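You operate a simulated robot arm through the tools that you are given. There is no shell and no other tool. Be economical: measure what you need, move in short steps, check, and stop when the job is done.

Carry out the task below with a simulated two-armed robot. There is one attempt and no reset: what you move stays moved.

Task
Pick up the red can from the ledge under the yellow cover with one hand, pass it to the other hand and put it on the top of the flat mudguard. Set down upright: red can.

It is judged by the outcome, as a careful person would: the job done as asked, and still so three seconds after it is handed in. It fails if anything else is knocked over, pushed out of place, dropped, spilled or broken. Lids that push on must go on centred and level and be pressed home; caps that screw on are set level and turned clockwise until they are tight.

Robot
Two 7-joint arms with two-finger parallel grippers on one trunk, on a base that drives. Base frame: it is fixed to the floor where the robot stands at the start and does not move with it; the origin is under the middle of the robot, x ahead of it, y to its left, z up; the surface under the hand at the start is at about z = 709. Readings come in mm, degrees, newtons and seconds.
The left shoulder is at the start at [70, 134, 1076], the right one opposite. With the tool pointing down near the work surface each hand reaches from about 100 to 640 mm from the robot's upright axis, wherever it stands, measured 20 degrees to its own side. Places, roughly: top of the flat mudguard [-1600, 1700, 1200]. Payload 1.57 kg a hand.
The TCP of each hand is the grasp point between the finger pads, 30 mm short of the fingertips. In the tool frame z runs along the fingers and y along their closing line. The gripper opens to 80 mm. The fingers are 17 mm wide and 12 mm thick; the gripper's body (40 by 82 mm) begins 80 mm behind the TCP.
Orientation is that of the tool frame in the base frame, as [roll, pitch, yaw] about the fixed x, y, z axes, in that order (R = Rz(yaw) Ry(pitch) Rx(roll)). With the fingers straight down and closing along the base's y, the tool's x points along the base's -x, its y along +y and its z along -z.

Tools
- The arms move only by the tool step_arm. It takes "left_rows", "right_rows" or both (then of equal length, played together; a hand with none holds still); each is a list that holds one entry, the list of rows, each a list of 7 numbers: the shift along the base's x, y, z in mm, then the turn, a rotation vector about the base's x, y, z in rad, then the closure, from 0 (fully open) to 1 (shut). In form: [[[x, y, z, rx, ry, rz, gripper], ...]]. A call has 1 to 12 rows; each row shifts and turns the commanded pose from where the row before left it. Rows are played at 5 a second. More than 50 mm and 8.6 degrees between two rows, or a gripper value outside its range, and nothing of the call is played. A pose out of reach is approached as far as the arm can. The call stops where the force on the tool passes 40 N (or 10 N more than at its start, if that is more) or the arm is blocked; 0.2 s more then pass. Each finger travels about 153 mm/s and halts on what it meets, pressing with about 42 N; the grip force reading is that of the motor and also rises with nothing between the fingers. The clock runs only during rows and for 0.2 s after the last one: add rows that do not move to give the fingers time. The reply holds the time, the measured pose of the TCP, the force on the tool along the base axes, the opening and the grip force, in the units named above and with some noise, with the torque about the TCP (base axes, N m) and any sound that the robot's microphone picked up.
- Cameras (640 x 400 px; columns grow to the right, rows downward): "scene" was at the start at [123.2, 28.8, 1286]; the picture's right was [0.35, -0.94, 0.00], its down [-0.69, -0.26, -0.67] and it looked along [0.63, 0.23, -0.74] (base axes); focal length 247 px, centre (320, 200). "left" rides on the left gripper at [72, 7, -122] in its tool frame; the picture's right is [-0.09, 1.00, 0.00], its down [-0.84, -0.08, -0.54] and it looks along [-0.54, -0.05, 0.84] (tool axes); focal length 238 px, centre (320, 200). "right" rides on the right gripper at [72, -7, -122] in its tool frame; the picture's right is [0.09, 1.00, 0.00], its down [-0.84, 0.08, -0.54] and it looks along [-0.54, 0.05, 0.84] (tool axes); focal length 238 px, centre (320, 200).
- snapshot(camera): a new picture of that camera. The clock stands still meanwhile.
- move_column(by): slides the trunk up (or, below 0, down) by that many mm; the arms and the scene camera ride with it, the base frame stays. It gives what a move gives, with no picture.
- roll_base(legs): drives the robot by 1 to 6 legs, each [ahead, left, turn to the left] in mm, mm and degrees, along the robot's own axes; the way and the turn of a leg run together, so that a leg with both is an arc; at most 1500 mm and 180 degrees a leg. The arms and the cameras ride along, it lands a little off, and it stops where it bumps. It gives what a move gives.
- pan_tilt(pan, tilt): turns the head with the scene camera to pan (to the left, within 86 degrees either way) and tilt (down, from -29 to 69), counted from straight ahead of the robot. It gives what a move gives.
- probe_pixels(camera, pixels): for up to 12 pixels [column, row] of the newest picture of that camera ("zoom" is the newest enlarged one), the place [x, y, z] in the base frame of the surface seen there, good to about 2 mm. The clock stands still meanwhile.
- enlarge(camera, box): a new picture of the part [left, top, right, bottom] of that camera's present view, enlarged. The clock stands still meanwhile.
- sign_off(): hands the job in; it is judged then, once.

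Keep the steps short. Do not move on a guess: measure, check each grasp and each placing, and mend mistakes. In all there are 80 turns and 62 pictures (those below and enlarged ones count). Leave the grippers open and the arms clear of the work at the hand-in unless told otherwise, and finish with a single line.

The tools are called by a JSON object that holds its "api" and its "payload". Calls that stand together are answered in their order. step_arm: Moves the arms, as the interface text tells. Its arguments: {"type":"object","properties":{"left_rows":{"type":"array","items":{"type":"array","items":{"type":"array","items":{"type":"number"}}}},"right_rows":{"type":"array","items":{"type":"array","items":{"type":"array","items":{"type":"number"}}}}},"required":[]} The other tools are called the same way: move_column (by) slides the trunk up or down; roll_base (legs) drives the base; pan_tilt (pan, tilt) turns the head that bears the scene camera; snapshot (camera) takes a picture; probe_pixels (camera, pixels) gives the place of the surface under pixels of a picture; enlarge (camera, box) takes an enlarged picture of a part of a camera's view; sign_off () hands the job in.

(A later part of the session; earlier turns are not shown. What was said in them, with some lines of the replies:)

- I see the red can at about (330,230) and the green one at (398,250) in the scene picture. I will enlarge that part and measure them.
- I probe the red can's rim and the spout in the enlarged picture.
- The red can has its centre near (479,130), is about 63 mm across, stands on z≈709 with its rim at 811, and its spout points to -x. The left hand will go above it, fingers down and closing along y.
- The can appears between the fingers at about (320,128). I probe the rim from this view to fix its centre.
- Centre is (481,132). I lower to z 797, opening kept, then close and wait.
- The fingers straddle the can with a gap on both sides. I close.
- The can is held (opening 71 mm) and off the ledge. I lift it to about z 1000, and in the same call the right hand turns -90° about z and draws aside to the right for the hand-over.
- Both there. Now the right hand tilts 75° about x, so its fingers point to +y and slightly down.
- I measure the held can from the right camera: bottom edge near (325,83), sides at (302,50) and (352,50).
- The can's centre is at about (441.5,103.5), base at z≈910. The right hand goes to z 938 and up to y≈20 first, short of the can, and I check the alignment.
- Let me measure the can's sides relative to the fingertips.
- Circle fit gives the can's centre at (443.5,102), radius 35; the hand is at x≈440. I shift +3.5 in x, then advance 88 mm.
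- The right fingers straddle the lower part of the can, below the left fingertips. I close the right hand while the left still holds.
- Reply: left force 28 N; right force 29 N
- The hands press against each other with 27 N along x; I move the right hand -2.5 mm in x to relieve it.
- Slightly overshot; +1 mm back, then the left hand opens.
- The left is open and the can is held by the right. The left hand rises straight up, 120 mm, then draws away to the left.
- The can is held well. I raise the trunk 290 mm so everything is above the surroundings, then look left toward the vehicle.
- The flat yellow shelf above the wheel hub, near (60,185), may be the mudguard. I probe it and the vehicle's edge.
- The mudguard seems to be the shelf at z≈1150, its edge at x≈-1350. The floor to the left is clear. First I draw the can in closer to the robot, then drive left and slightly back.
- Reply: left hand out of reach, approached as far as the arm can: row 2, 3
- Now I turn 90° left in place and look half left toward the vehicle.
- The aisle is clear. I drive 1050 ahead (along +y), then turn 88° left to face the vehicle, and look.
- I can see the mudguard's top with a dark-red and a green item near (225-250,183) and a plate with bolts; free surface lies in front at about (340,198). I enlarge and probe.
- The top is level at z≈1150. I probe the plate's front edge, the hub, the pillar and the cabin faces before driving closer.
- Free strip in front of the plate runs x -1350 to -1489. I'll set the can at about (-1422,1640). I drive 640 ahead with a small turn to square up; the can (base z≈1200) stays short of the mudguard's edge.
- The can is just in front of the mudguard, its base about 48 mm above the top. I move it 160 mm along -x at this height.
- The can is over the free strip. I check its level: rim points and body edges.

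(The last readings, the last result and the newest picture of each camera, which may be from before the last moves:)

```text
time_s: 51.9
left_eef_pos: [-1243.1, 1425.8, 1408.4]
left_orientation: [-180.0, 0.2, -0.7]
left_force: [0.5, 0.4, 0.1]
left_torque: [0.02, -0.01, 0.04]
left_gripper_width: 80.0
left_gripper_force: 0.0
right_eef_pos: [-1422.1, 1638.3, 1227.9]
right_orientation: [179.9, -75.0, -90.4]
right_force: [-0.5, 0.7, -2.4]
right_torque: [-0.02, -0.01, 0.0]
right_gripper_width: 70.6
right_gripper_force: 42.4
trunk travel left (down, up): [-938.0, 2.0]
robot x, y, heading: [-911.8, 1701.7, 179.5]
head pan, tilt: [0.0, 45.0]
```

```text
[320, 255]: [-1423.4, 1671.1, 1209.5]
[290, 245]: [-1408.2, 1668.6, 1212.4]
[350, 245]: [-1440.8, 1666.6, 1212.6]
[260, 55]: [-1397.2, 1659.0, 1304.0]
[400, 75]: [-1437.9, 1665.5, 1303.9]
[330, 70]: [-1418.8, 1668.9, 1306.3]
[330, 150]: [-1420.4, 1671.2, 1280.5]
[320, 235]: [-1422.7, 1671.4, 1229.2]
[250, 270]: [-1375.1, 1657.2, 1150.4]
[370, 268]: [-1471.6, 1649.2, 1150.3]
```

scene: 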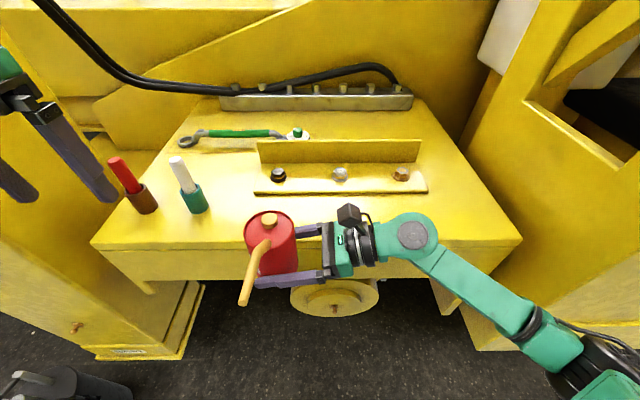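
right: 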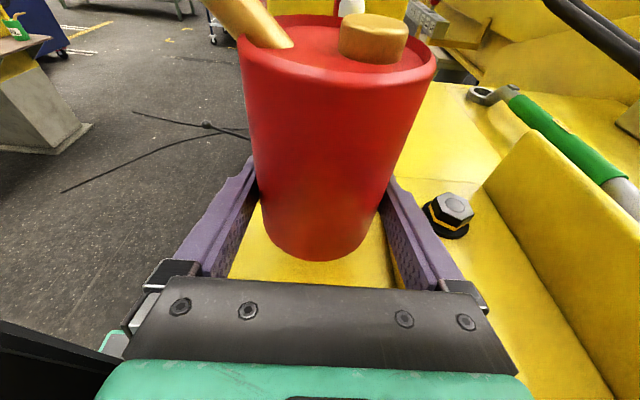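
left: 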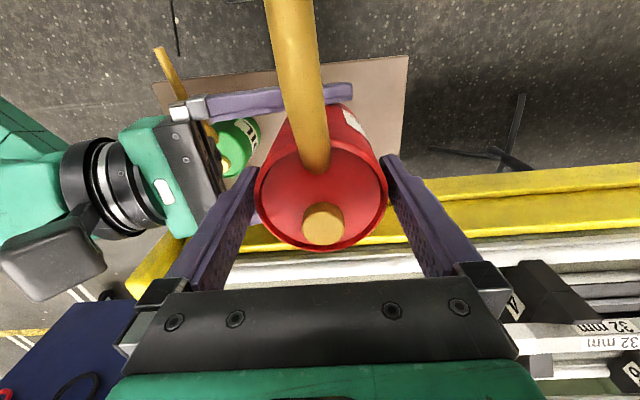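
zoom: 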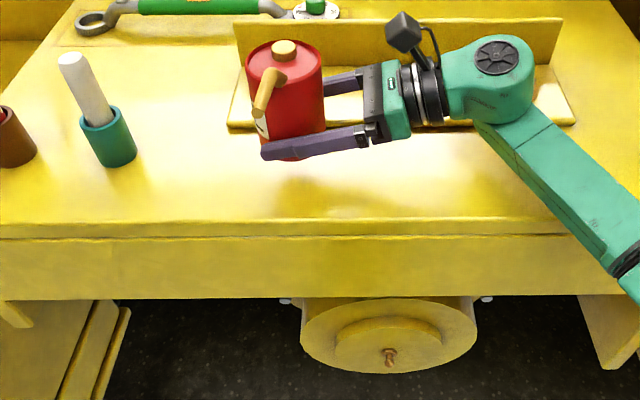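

It is upright; base at about z 1200, so about 51 mm to go. I lower 44 mm and then feel for contact in small steps.

{"api": "step_arm", "payload": {"right_rows": [[[0, 0, -20, 0, 0, 0, 1], [0, 0, -15, 0, 0, 0, 1], [0, 0, -9, 0, 0, 0, 1], [0, 0, 0, 0, 0, 0, 1]]]}}

{"api": "step_arm", "payload": {"right_rows": [[[0, 0, -1.5, 0, 0, 0, 1], [0, 0, -1.5, 0, 0, 0, 1], [0, 0, -1, 0, 0, 0, 1], [0, 0, 0, 0, 0, 0, 1]]]}}

{"api": "snapshot", "payload": {"camera": "right"}}

```text
time_s: 52.9
left_eef_pos: [-1242.0, 1423.4, 1409.3]
left_orientation: [180.0, 0.1, -0.7]
left_force: [-0.3, -1.3, 1.1]
left_torque: [-0.03, -0.01, 0.0]
left_gripper_width: 80.0
left_gripper_force: 0.0
right_eef_pos: [-1422.5, 1637.9, 1184.4]
right_orientation: [179.6, -74.9, -90.1]
right_force: [0.1, 0.7, -2.9]
right_torque: [0.02, 0.04, -0.01]
right_gripper_width: 70.7
right_gripper_force: 41.7
trunk travel left (down, up): [-938.0, 2.0]
robot x, y, heading: [-912.3, 1704.2, 179.6]
head pan, tilt: [0.0, 45.0]
```

```text
time_s: 53.9
left_eef_pos: [-1242.2, 1422.9, 1408.5]
left_orientation: [179.9, 0.1, -0.6]
left_force: [-0.1, 1.0, -0.5]
left_torque: [0.05, 0.04, 0.04]
left_gripper_width: 80.0
left_gripper_force: 0.1
right_eef_pos: [-1421.9, 1636.5, 1183.6]
right_orientation: [177.7, -75.0, -88.5]
right_force: [0.3, 1.0, -3.0]
right_torque: [0.01, 0.03, -0.01]
right_gripper_width: 71.0
right_gripper_force: 42.7
trunk travel left (down, up): [-938.0, 2.0]
robot x, y, heading: [-912.5, 1700.9, 179.4]
head pan, tilt: [0.0, 45.0]
```

```text
34 pictures are left
```

right: 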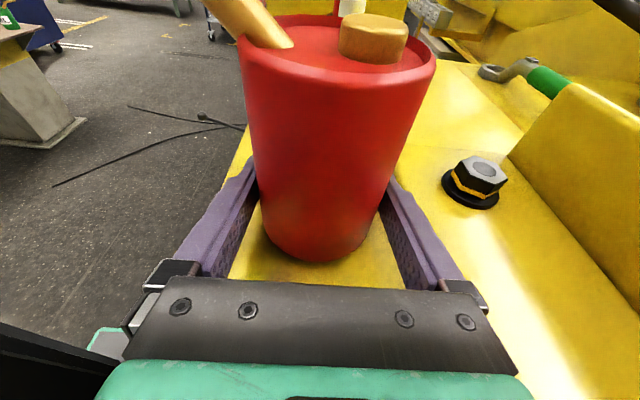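

The last 4 mm did not go through: the pose twisted slightly with no force at the tool, so the forearm may be touching the mudguard's edge. I raise the hand back by 8 mm and look at the arm.

{"api": "step_arm", "payload": {"right_rows": [[[0, 0, 4, 0, 0, 0, 1], [0, 0, 4, 0, 0, 0, 1], [0, 0, 0, 0, 0, 0, 1]]]}}

{"api": "pan_tilt", "payload": {"pan": -25, "tilt": 55}}

{"api": "snapshot", "payload": {"camera": "scene"}}

```text
time_s: 54.7
left_eef_pos: [-1244.1, 1424.1, 1407.4]
left_orientation: [180.0, 0.0, -0.7]
left_force: [-0.4, -0.2, -0.6]
left_torque: [0.0, 0.01, 0.0]
left_gripper_width: 79.9
left_gripper_force: 0.0
right_eef_pos: [-1417.9, 1637.1, 1182.1]
right_orientation: [-178.7, -74.9, -91.8]
right_force: [-0.1, -0.3, -2.9]
right_torque: [0.05, 0.0, 0.01]
right_gripper_width: 71.2
right_gripper_force: 42.5
trunk travel left (down, up): [-938.0, 2.0]
robot x, y, heading: [-908.7, 1705.9, 179.4]
head pan, tilt: [0.0, 45.0]
```

```text
time_s: 55.6
left_eef_pos: [-1243.4, 1424.6, 1409.1]
left_orientation: [180.0, 0.0, -0.7]
left_force: [-0.3, -0.3, -0.5]
left_torque: [0.01, -0.01, -0.04]
left_gripper_width: 80.1
left_gripper_force: 0.1
right_eef_pos: [-1421.4, 1638.2, 1186.7]
right_orientation: [-179.8, -74.9, -90.6]
right_force: [-0.5, -0.2, -2.8]
right_torque: [0.03, 0.04, -0.01]
right_gripper_width: 70.9
right_gripper_force: 41.2
trunk travel left (down, up): [-938.0, 2.0]
robot x, y, heading: [-911.7, 1705.5, 179.3]
head pan, tilt: [-25.0, 55.0]
```

```text
33 pictures are left
```

scene: 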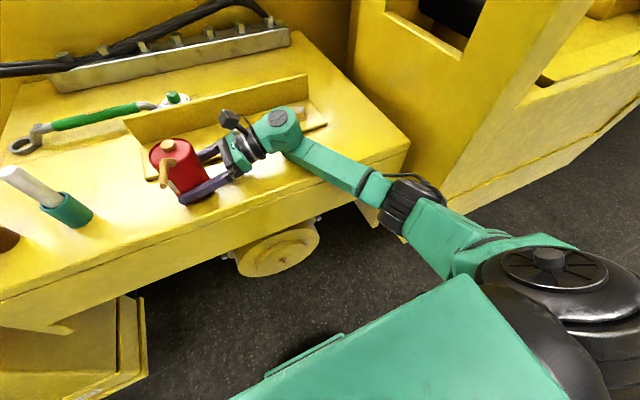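

I probe the forearm along its length against the mudguard edge.

{"api": "probe_pixels", "payload": {"camera": "scene", "pixels": [[278, 117], [310, 150], [340, 170], [360, 182], [375, 185], [400, 195], [440, 225], [330, 185], [345, 193], [315, 175], [405, 160], [360, 195]]}}

{"api": "enlarge", "payload": {"camera": "scene", "box": [200, 90, 440, 240]}}

```text
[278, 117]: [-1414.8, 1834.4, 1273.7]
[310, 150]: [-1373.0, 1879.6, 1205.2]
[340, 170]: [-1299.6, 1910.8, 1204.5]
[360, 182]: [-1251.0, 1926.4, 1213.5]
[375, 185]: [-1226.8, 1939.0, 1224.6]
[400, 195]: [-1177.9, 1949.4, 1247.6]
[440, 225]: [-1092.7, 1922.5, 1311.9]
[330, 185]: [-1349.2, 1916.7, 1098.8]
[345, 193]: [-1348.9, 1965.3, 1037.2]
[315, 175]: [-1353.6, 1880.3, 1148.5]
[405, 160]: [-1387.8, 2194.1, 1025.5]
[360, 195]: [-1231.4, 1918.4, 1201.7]
```

```text
2.67 times, centred on (320, 165) of scene
```

zoom: 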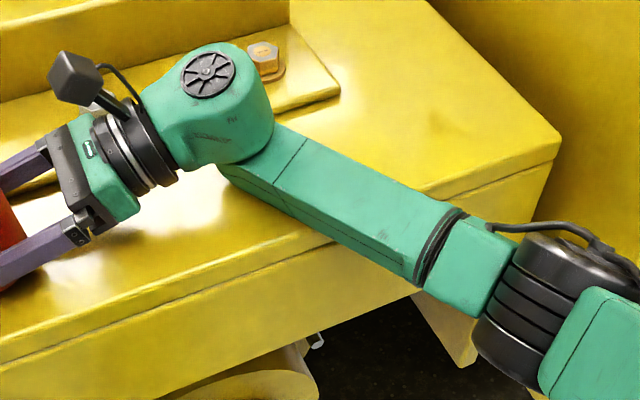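

The forearm lies across the mudguard's edge and is in the way. I lift 80 mm, and turn the hand (with the can) about the vertical by -60° around the can, so the wrist comes outside the edge.

{"api": "step_arm", "payload": {"right_rows": [[[0, 0, 40, 0, 0, 0, 1], [0, 0, 40, 0, 0, 0, 1], [0, 0, 0, 0, 0, -0.148, 1], [0, 0, 0, 0, 0, -0.148, 1], [0, 0, 0, 0, 0, -0.148, 1], [0, 0, 0, 0, 0, -0.148, 1], [0, 0, 0, 0, 0, -0.148, 1], [0, 0, 0, 0, 0, -0.148, 1], [0, 0, 0, 0, 0, -0.148, 1], [0, 0, 0, 0, 0, 0, 1]]]}}

{"api": "pan_tilt", "payload": {"pan": -15, "tilt": 50}}

{"api": "snapshot", "payload": {"camera": "scene"}}

```text
time_s: 57.8
left_eef_pos: [-1243.1, 1425.4, 1408.8]
left_orientation: [180.0, 0.0, -0.8]
left_force: [0.2, 0.6, -1.1]
left_torque: [-0.02, 0.03, -0.01]
left_gripper_width: 79.8
left_gripper_force: 0.0
right_eef_pos: [-1419.8, 1638.4, 1266.3]
right_orientation: [-179.7, -74.9, -150.4]
right_force: [0.2, 0.6, -2.4]
right_torque: [0.01, 0.03, 0.0]
right_gripper_width: 70.9
right_gripper_force: 42.0
trunk travel left (down, up): [-938.0, 2.0]
robot x, y, heading: [-908.1, 1701.0, 179.4]
head pan, tilt: [-25.0, 55.0]
```

```text
time_s: 58.5
left_eef_pos: [-1243.3, 1425.2, 1408.8]
left_orientation: [180.0, 0.0, -0.6]
left_force: [0.4, -0.3, -0.4]
left_torque: [-0.02, 0.0, 0.0]
left_gripper_width: 80.0
left_gripper_force: 0.0
right_eef_pos: [-1420.4, 1639.5, 1267.2]
right_orientation: [-180.0, -74.9, -150.1]
right_force: [-0.2, 0.1, -3.1]
right_torque: [0.0, -0.01, 0.0]
right_gripper_width: 70.7
right_gripper_force: 42.0
trunk travel left (down, up): [-938.0, 2.0]
robot x, y, heading: [-911.5, 1702.3, 179.5]
head pan, tilt: [-15.0, 50.0]
```

```text
31 pictures are left
```

scene: 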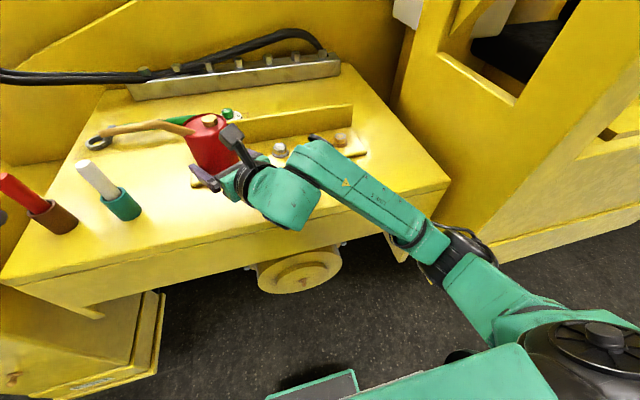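

The wrist is now nearer the robot. I probe the wrist and forearm against the edge again.

{"api": "probe_pixels", "payload": {"camera": "scene", "pixels": [[255, 180], [285, 190], [300, 215], [310, 150], [325, 155], [345, 165], [345, 195], [390, 195], [400, 235], [315, 190], [420, 235], [207, 120]]}}

```text
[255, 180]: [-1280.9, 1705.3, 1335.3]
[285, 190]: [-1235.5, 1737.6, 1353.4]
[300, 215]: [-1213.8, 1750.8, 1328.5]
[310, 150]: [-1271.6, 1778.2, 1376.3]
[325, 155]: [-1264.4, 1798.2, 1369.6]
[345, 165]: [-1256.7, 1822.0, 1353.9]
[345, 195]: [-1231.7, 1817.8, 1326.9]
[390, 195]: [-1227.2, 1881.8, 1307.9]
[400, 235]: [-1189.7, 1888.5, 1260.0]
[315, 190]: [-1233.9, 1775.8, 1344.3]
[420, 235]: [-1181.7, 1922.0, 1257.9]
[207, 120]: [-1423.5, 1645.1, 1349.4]
```

The whole arm is now outside the edge (x > -1290). I lower 83 mm, then small steps.

{"api": "step_arm", "payload": {"right_rows": [[[0, 0, -30, 0, 0, 0, 1], [0, 0, -30, 0, 0, 0, 1], [0, 0, -15, 0, 0, 0, 1], [0, 0, -8, 0, 0, 0, 1], [0, 0, 0, 0, 0, 0, 1]]]}}

{"api": "step_arm", "payload": {"right_rows": [[[0, 0, -1.5, 0, 0, 0, 1], [0, 0, -1.5, 0, 0, 0, 1], [0, 0, -1, 0, 0, 0, 1], [0, 0, 0, 0, 0, 0, 1]]]}}

{"api": "enlarge", "payload": {"camera": "scene", "box": [60, 80, 380, 280]}}

```text
time_s: 59.7
left_eef_pos: [-1243.8, 1425.1, 1408.6]
left_orientation: [179.9, 0.1, -0.7]
left_force: [0.9, 0.7, 0.5]
left_torque: [0.02, -0.02, 0.0]
left_gripper_width: 79.9
left_gripper_force: 0.1
right_eef_pos: [-1429.2, 1647.7, 1236.6]
right_orientation: [-179.7, -74.5, -150.0]
right_force: [0.9, -0.4, -2.3]
right_torque: [0.01, -0.01, 0.01]
right_gripper_width: 70.9
right_gripper_force: 42.4
right hand out of reach, approached as far as the arm can: row 1, 2, 3, 4
trunk travel left (down, up): [-938.0, 2.0]
robot x, y, heading: [-908.1, 1698.0, 179.4]
head pan, tilt: [-15.0, 50.0]
```

```text
time_s: 60.7
left_eef_pos: [-1243.6, 1423.7, 1408.6]
left_orientation: [-180.0, 0.0, -0.6]
left_force: [-0.5, 0.2, -0.5]
left_torque: [-0.02, 0.03, -0.01]
left_gripper_width: 79.9
left_gripper_force: 0.0
right_eef_pos: [-1429.3, 1648.4, 1233.4]
right_orientation: [-179.7, -74.5, -149.9]
right_force: [0.5, 0.3, -2.3]
right_torque: [0.01, 0.0, -0.01]
right_gripper_width: 71.0
right_gripper_force: 42.1
trunk travel left (down, up): [-938.0, 2.0]
robot x, y, heading: [-908.3, 1701.7, 179.4]
head pan, tilt: [-15.0, 50.0]
```

```text
2.00 times, centred on (220, 180) of scene
```

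zoom: 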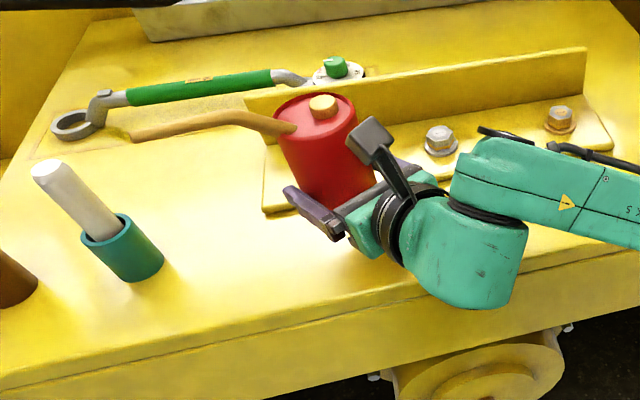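

The arm can't go lower in this posture, so I'll use the trunk instead. First I correct the small drift: +8 in x, -6 in y, +12 up.

{"api": "step_arm", "payload": {"right_rows": [[[4, -3, 8, 0, 0, 0, 1], [4, -3, 4, 0, 0, 0, 1], [0, 0, 0, 0, 0, 0, 1]]]}}

{"api": "move_column", "payload": {"by": -40}}

{"api": "snapshot", "payload": {"camera": "right"}}

```text
time_s: 61.5
left_eef_pos: [-1243.3, 1425.2, 1409.1]
left_orientation: [179.9, 0.1, -0.6]
left_force: [-0.6, -0.4, -0.6]
left_torque: [-0.01, -0.01, -0.03]
left_gripper_width: 79.7
left_gripper_force: 0.1
right_eef_pos: [-1420.7, 1643.0, 1243.3]
right_orientation: [-179.8, -74.9, -150.1]
right_force: [0.3, -0.2, -2.0]
right_torque: [0.02, -0.04, -0.01]
right_gripper_width: 70.7
right_gripper_force: 42.0
right hand out of reach, approached as far as the arm can: row 1
trunk travel left (down, up): [-938.0, 2.0]
robot x, y, heading: [-903.6, 1700.8, 179.4]
head pan, tilt: [-15.0, 50.0]
```

```text
time_s: 62.4
left_eef_pos: [-1243.3, 1424.7, 1368.2]
left_orientation: [-179.9, 0.0, -0.7]
left_force: [-0.4, -0.4, 0.0]
left_torque: [0.01, -0.02, 0.0]
left_gripper_width: 80.0
left_gripper_force: 0.0
right_eef_pos: [-1420.4, 1642.3, 1204.5]
right_orientation: [180.0, -74.9, -149.9]
right_force: [0.2, 0.3, -2.3]
right_torque: [0.02, 0.0, 0.02]
right_gripper_width: 70.9
right_gripper_force: 41.8
trunk travel left (down, up): [-898.0, 42.0]
robot x, y, heading: [-906.8, 1704.8, 179.2]
head pan, tilt: [-15.0, 50.0]
```

```text
29 pictures are left
```

right: 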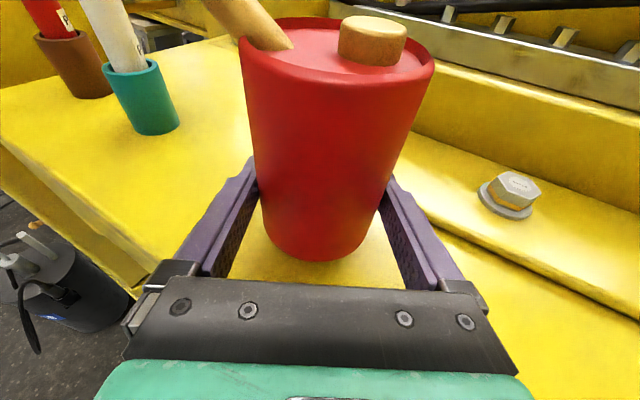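

Clear all round. I lower the trunk 21 mm more, then approach in small steps.

{"api": "move_column", "payload": {"by": -21}}

{"api": "move_column", "payload": {"by": -3}}

{"api": "snapshot", "payload": {"camera": "right"}}

{"api": "enlarge", "payload": {"camera": "scene", "box": [120, 80, 360, 230]}}

```text
time_s: 63.0
left_eef_pos: [-1243.4, 1424.5, 1348.8]
left_orientation: [-180.0, 0.0, -0.7]
left_force: [0.3, -0.1, 0.6]
left_torque: [0.01, -0.02, -0.01]
left_gripper_width: 79.7
left_gripper_force: 0.0
right_eef_pos: [-1421.0, 1641.3, 1181.5]
right_orientation: [-179.9, -74.8, -150.0]
right_force: [-0.9, 0.3, -2.4]
right_torque: [0.01, -0.01, 0.01]
right_gripper_width: 70.8
right_gripper_force: 42.2
trunk travel left (down, up): [-877.0, 63.0]
robot x, y, heading: [-906.8, 1702.5, 179.6]
head pan, tilt: [-15.0, 50.0]
```

```text
time_s: 63.5
left_eef_pos: [-1242.0, 1423.5, 1344.4]
left_orientation: [180.0, -0.1, -0.8]
left_force: [-0.5, 0.2, 0.0]
left_torque: [0.01, -0.03, -0.01]
left_gripper_width: 80.1
left_gripper_force: 0.0
right_eef_pos: [-1421.6, 1640.7, 1178.8]
right_orientation: [179.9, -74.9, -149.9]
right_force: [-0.4, -0.7, 0.5]
right_torque: [-0.07, 0.05, 0.0]
right_gripper_width: 70.6
right_gripper_force: 41.9
trunk travel left (down, up): [-874.0, 66.0]
robot x, y, heading: [-906.2, 1706.3, 179.7]
head pan, tilt: [-15.0, 50.0]
```

```text
28 pictures are left
```

right: 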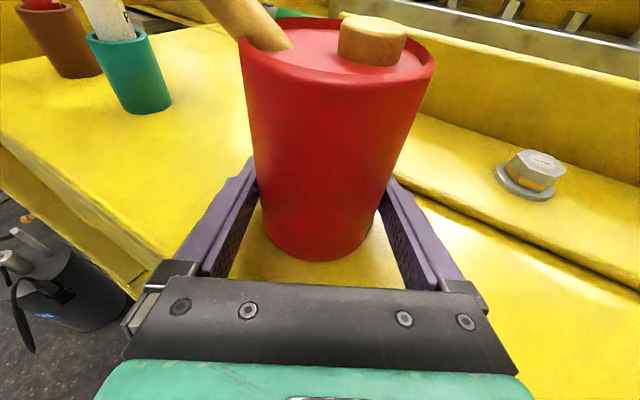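

```text
2.67 times, centred on (240, 155) of scene
```

zoom: 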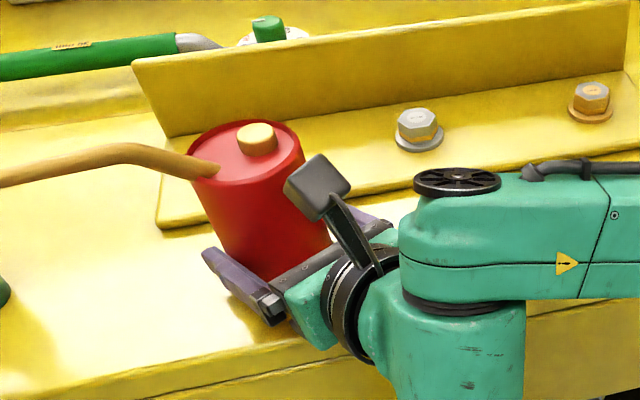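

The force on the hand went from -2.4 to +0.5 N: the can has touched. I lower 1 mm more to settle it.

{"api": "move_column", "payload": {"by": -1}}

```text
time_s: 64.1
left_eef_pos: [-1242.1, 1424.5, 1344.2]
left_orientation: [-180.0, 0.0, -0.7]
left_force: [1.0, -0.4, 0.6]
left_torque: [-0.01, -0.02, 0.04]
left_gripper_width: 80.3
left_gripper_force: 0.0
right_eef_pos: [-1420.9, 1641.4, 1179.7]
right_orientation: [179.9, -75.0, -149.9]
right_force: [-2.0, -1.1, 5.7]
right_torque: [-0.26, 0.23, -0.05]
right_gripper_width: 71.0
right_gripper_force: 41.8
trunk travel left (down, up): [-873.0, 67.0]
robot x, y, heading: [-907.9, 1704.5, 179.5]
head pan, tilt: [-15.0, 50.0]
```

It rests with about 8 N on the surface. I open the right hand.

{"api": "step_arm", "payload": {"right_rows": [[[0, 0, 0, 0, 0, 0, 0.08], [0, 0, 0, 0, 0, 0, 0.04], [0, 0, 0, 0, 0, 0, 0], [0, 0, 0, 0, 0, 0, 0], [0, 0, 0, 0, 0, 0, 0]]]}}

{"api": "snapshot", "payload": {"camera": "right"}}

```text
time_s: 65.3
left_eef_pos: [-1243.6, 1424.1, 1343.0]
left_orientation: [180.0, 0.0, -0.7]
left_force: [-0.1, -0.4, -0.7]
left_torque: [0.02, -0.01, -0.01]
left_gripper_width: 79.9
left_gripper_force: 0.0
right_eef_pos: [-1420.4, 1642.1, 1178.4]
right_orientation: [180.0, -75.0, -149.9]
right_force: [-0.5, -0.4, -0.1]
right_torque: [0.03, -0.01, -0.01]
right_gripper_width: 80.0
right_gripper_force: 0.0
trunk travel left (down, up): [-873.0, 67.0]
robot x, y, heading: [-910.8, 1700.5, 179.5]
head pan, tilt: [-15.0, 50.0]
```

```text
26 pictures are left
```

right: 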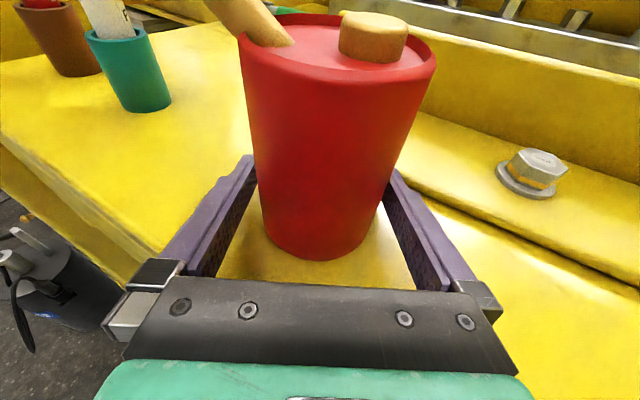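

It stands free. I try the retreat straight back along the fingers with a small 10 mm step to see whether the arm follows.

{"api": "step_arm", "payload": {"right_rows": [[[4.3, 2.5, 0, 0, 0, 0, 0], [4.3, 2.5, 0, 0, 0, 0, 0], [0, 0, 0, 0, 0, 0, 0]]]}}

```text
time_s: 66.1
left_eef_pos: [-1242.7, 1425.0, 1344.1]
left_orientation: [180.0, 0.0, -0.7]
left_force: [-0.6, 0.3, -0.3]
left_torque: [-0.02, 0.02, -0.03]
left_gripper_width: 80.1
left_gripper_force: 0.1
right_eef_pos: [-1411.7, 1646.7, 1180.3]
right_orientation: [179.9, -74.8, -149.8]
right_force: [-0.7, 0.7, -0.2]
right_torque: [0.0, 0.05, 0.0]
right_gripper_width: 80.2
right_gripper_force: 0.0
trunk travel left (down, up): [-873.0, 67.0]
robot x, y, heading: [-912.6, 1700.5, 179.4]
head pan, tilt: [-15.0, 50.0]
```

It follows exactly. I continue 40 mm in small rows.

{"api": "step_arm", "payload": {"right_rows": [[[8.7, 5, 0, 0, 0, 0, 0], [8.7, 5, 0, 0, 0, 0, 0], [8.7, 5, 0, 0, 0, 0, 0], [8.7, 5, 0, 0, 0, 0, 0], [0, 0, 0, 0, 0, 0, 0]]]}}

{"api": "snapshot", "payload": {"camera": "right"}}

```text
time_s: 67.3
left_eef_pos: [-1242.8, 1426.3, 1344.4]
left_orientation: [179.8, 0.0, -0.6]
left_force: [-0.1, -0.2, -0.5]
left_torque: [0.02, -0.04, -0.02]
left_gripper_width: 79.9
left_gripper_force: 0.1
right_eef_pos: [-1376.4, 1669.4, 1179.2]
right_orientation: [180.0, -74.5, -150.0]
right_force: [0.6, -0.3, 0.2]
right_torque: [0.01, -0.02, 0.02]
right_gripper_width: 79.9
right_gripper_force: 0.0
trunk travel left (down, up): [-873.0, 67.0]
robot x, y, heading: [-909.3, 1704.1, 179.3]
head pan, tilt: [-15.0, 50.0]
```

```text
25 pictures are left
```

right: 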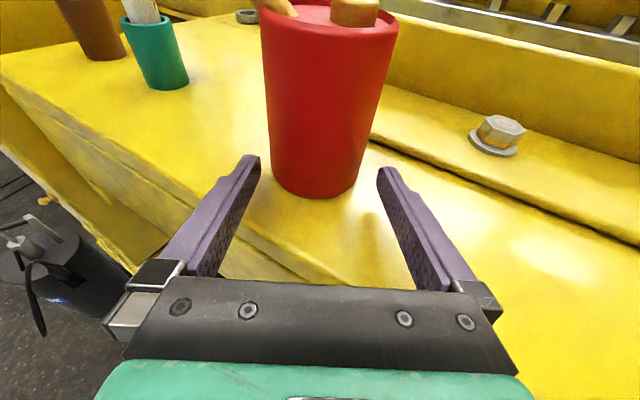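

The tips are nearly past the can. The rest I do with the base: back 170 and right 90, along the same line.

{"api": "roll_base", "payload": {"legs": [[-87, -50, 0], [-250, 0, 0]]}}

{"api": "pan_tilt", "payload": {"pan": 0, "tilt": 35}}

{"api": "snapshot", "payload": {"camera": "scene"}}

{"api": "enlarge", "payload": {"camera": "scene", "box": [200, 80, 440, 230]}}

```text
time_s: 69.8
left_eef_pos: [-918.2, 1470.9, 1342.5]
left_orientation: [-180.0, -0.1, -0.5]
left_force: [0.3, -0.1, 0.3]
left_torque: [0.01, -0.02, -0.02]
left_gripper_width: 80.2
left_gripper_force: 0.1
right_eef_pos: [-1051.5, 1713.3, 1177.9]
right_orientation: [-179.9, -74.5, -150.0]
right_force: [-0.1, -0.6, -1.2]
right_torque: [0.02, 0.02, 0.01]
right_gripper_width: 80.0
right_gripper_force: 0.0
trunk travel left (down, up): [-873.0, 67.0]
robot x, y, heading: [-582.4, 1746.8, 179.4]
head pan, tilt: [-15.0, 50.0]
```

```text
time_s: 70.6
left_eef_pos: [-912.7, 1470.5, 1344.4]
left_orientation: [180.0, 0.1, -0.4]
left_force: [0.6, 0.1, -0.5]
left_torque: [-0.02, 0.01, -0.02]
left_gripper_width: 80.3
left_gripper_force: 0.1
right_eef_pos: [-1048.1, 1712.6, 1181.3]
right_orientation: [179.8, -74.6, -149.5]
right_force: [0.4, -0.6, 0.7]
right_torque: [0.02, -0.05, 0.02]
right_gripper_width: 80.1
right_gripper_force: 0.1
trunk travel left (down, up): [-873.0, 67.0]
robot x, y, heading: [-583.1, 1754.6, 179.7]
head pan, tilt: [0.0, 35.0]
```

```text
24 pictures are left
```

scene: 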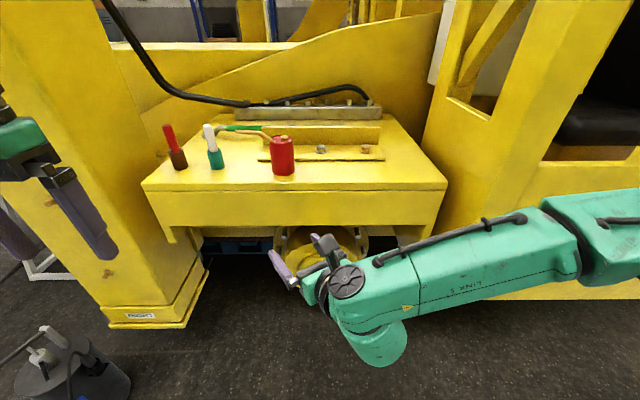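

```text
2.67 times, centred on (320, 155) of scene
```

zoom: 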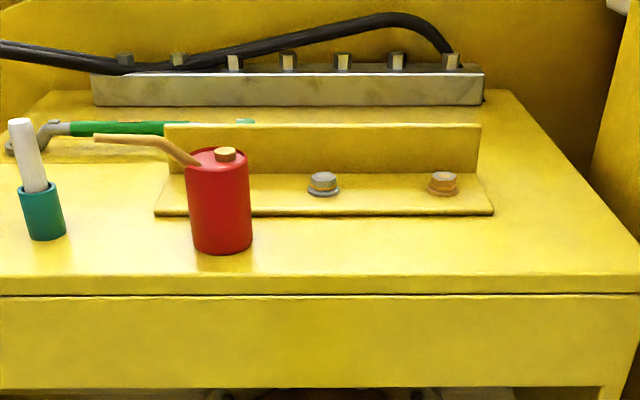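

The can stands on the mudguard clear of everything. A last probe of its rim and foot to confirm it is level.

{"api": "probe_pixels", "payload": {"camera": "zoom", "pixels": [[192, 170], [242, 163], [220, 170], [222, 250], [205, 245], [240, 245], [225, 150], [222, 180]]}}

```text
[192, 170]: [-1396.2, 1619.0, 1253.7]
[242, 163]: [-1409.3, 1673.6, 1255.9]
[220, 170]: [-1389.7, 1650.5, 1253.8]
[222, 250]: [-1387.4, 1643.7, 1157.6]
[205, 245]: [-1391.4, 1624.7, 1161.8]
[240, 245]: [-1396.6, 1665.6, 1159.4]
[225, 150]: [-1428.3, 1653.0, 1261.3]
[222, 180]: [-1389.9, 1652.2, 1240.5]
```

The rim is at z≈1253 all round (1150 plus the can's 102 mm height), so the can stands level and upright. Both grippers are open and clear, so I hand in.

{"api": "sign_off", "payload": {}}

```text
The job is handed in.
```

The red can was passed from the left hand to the right and now stands upright on top of the flat mudguard, with both grippers open and clear.
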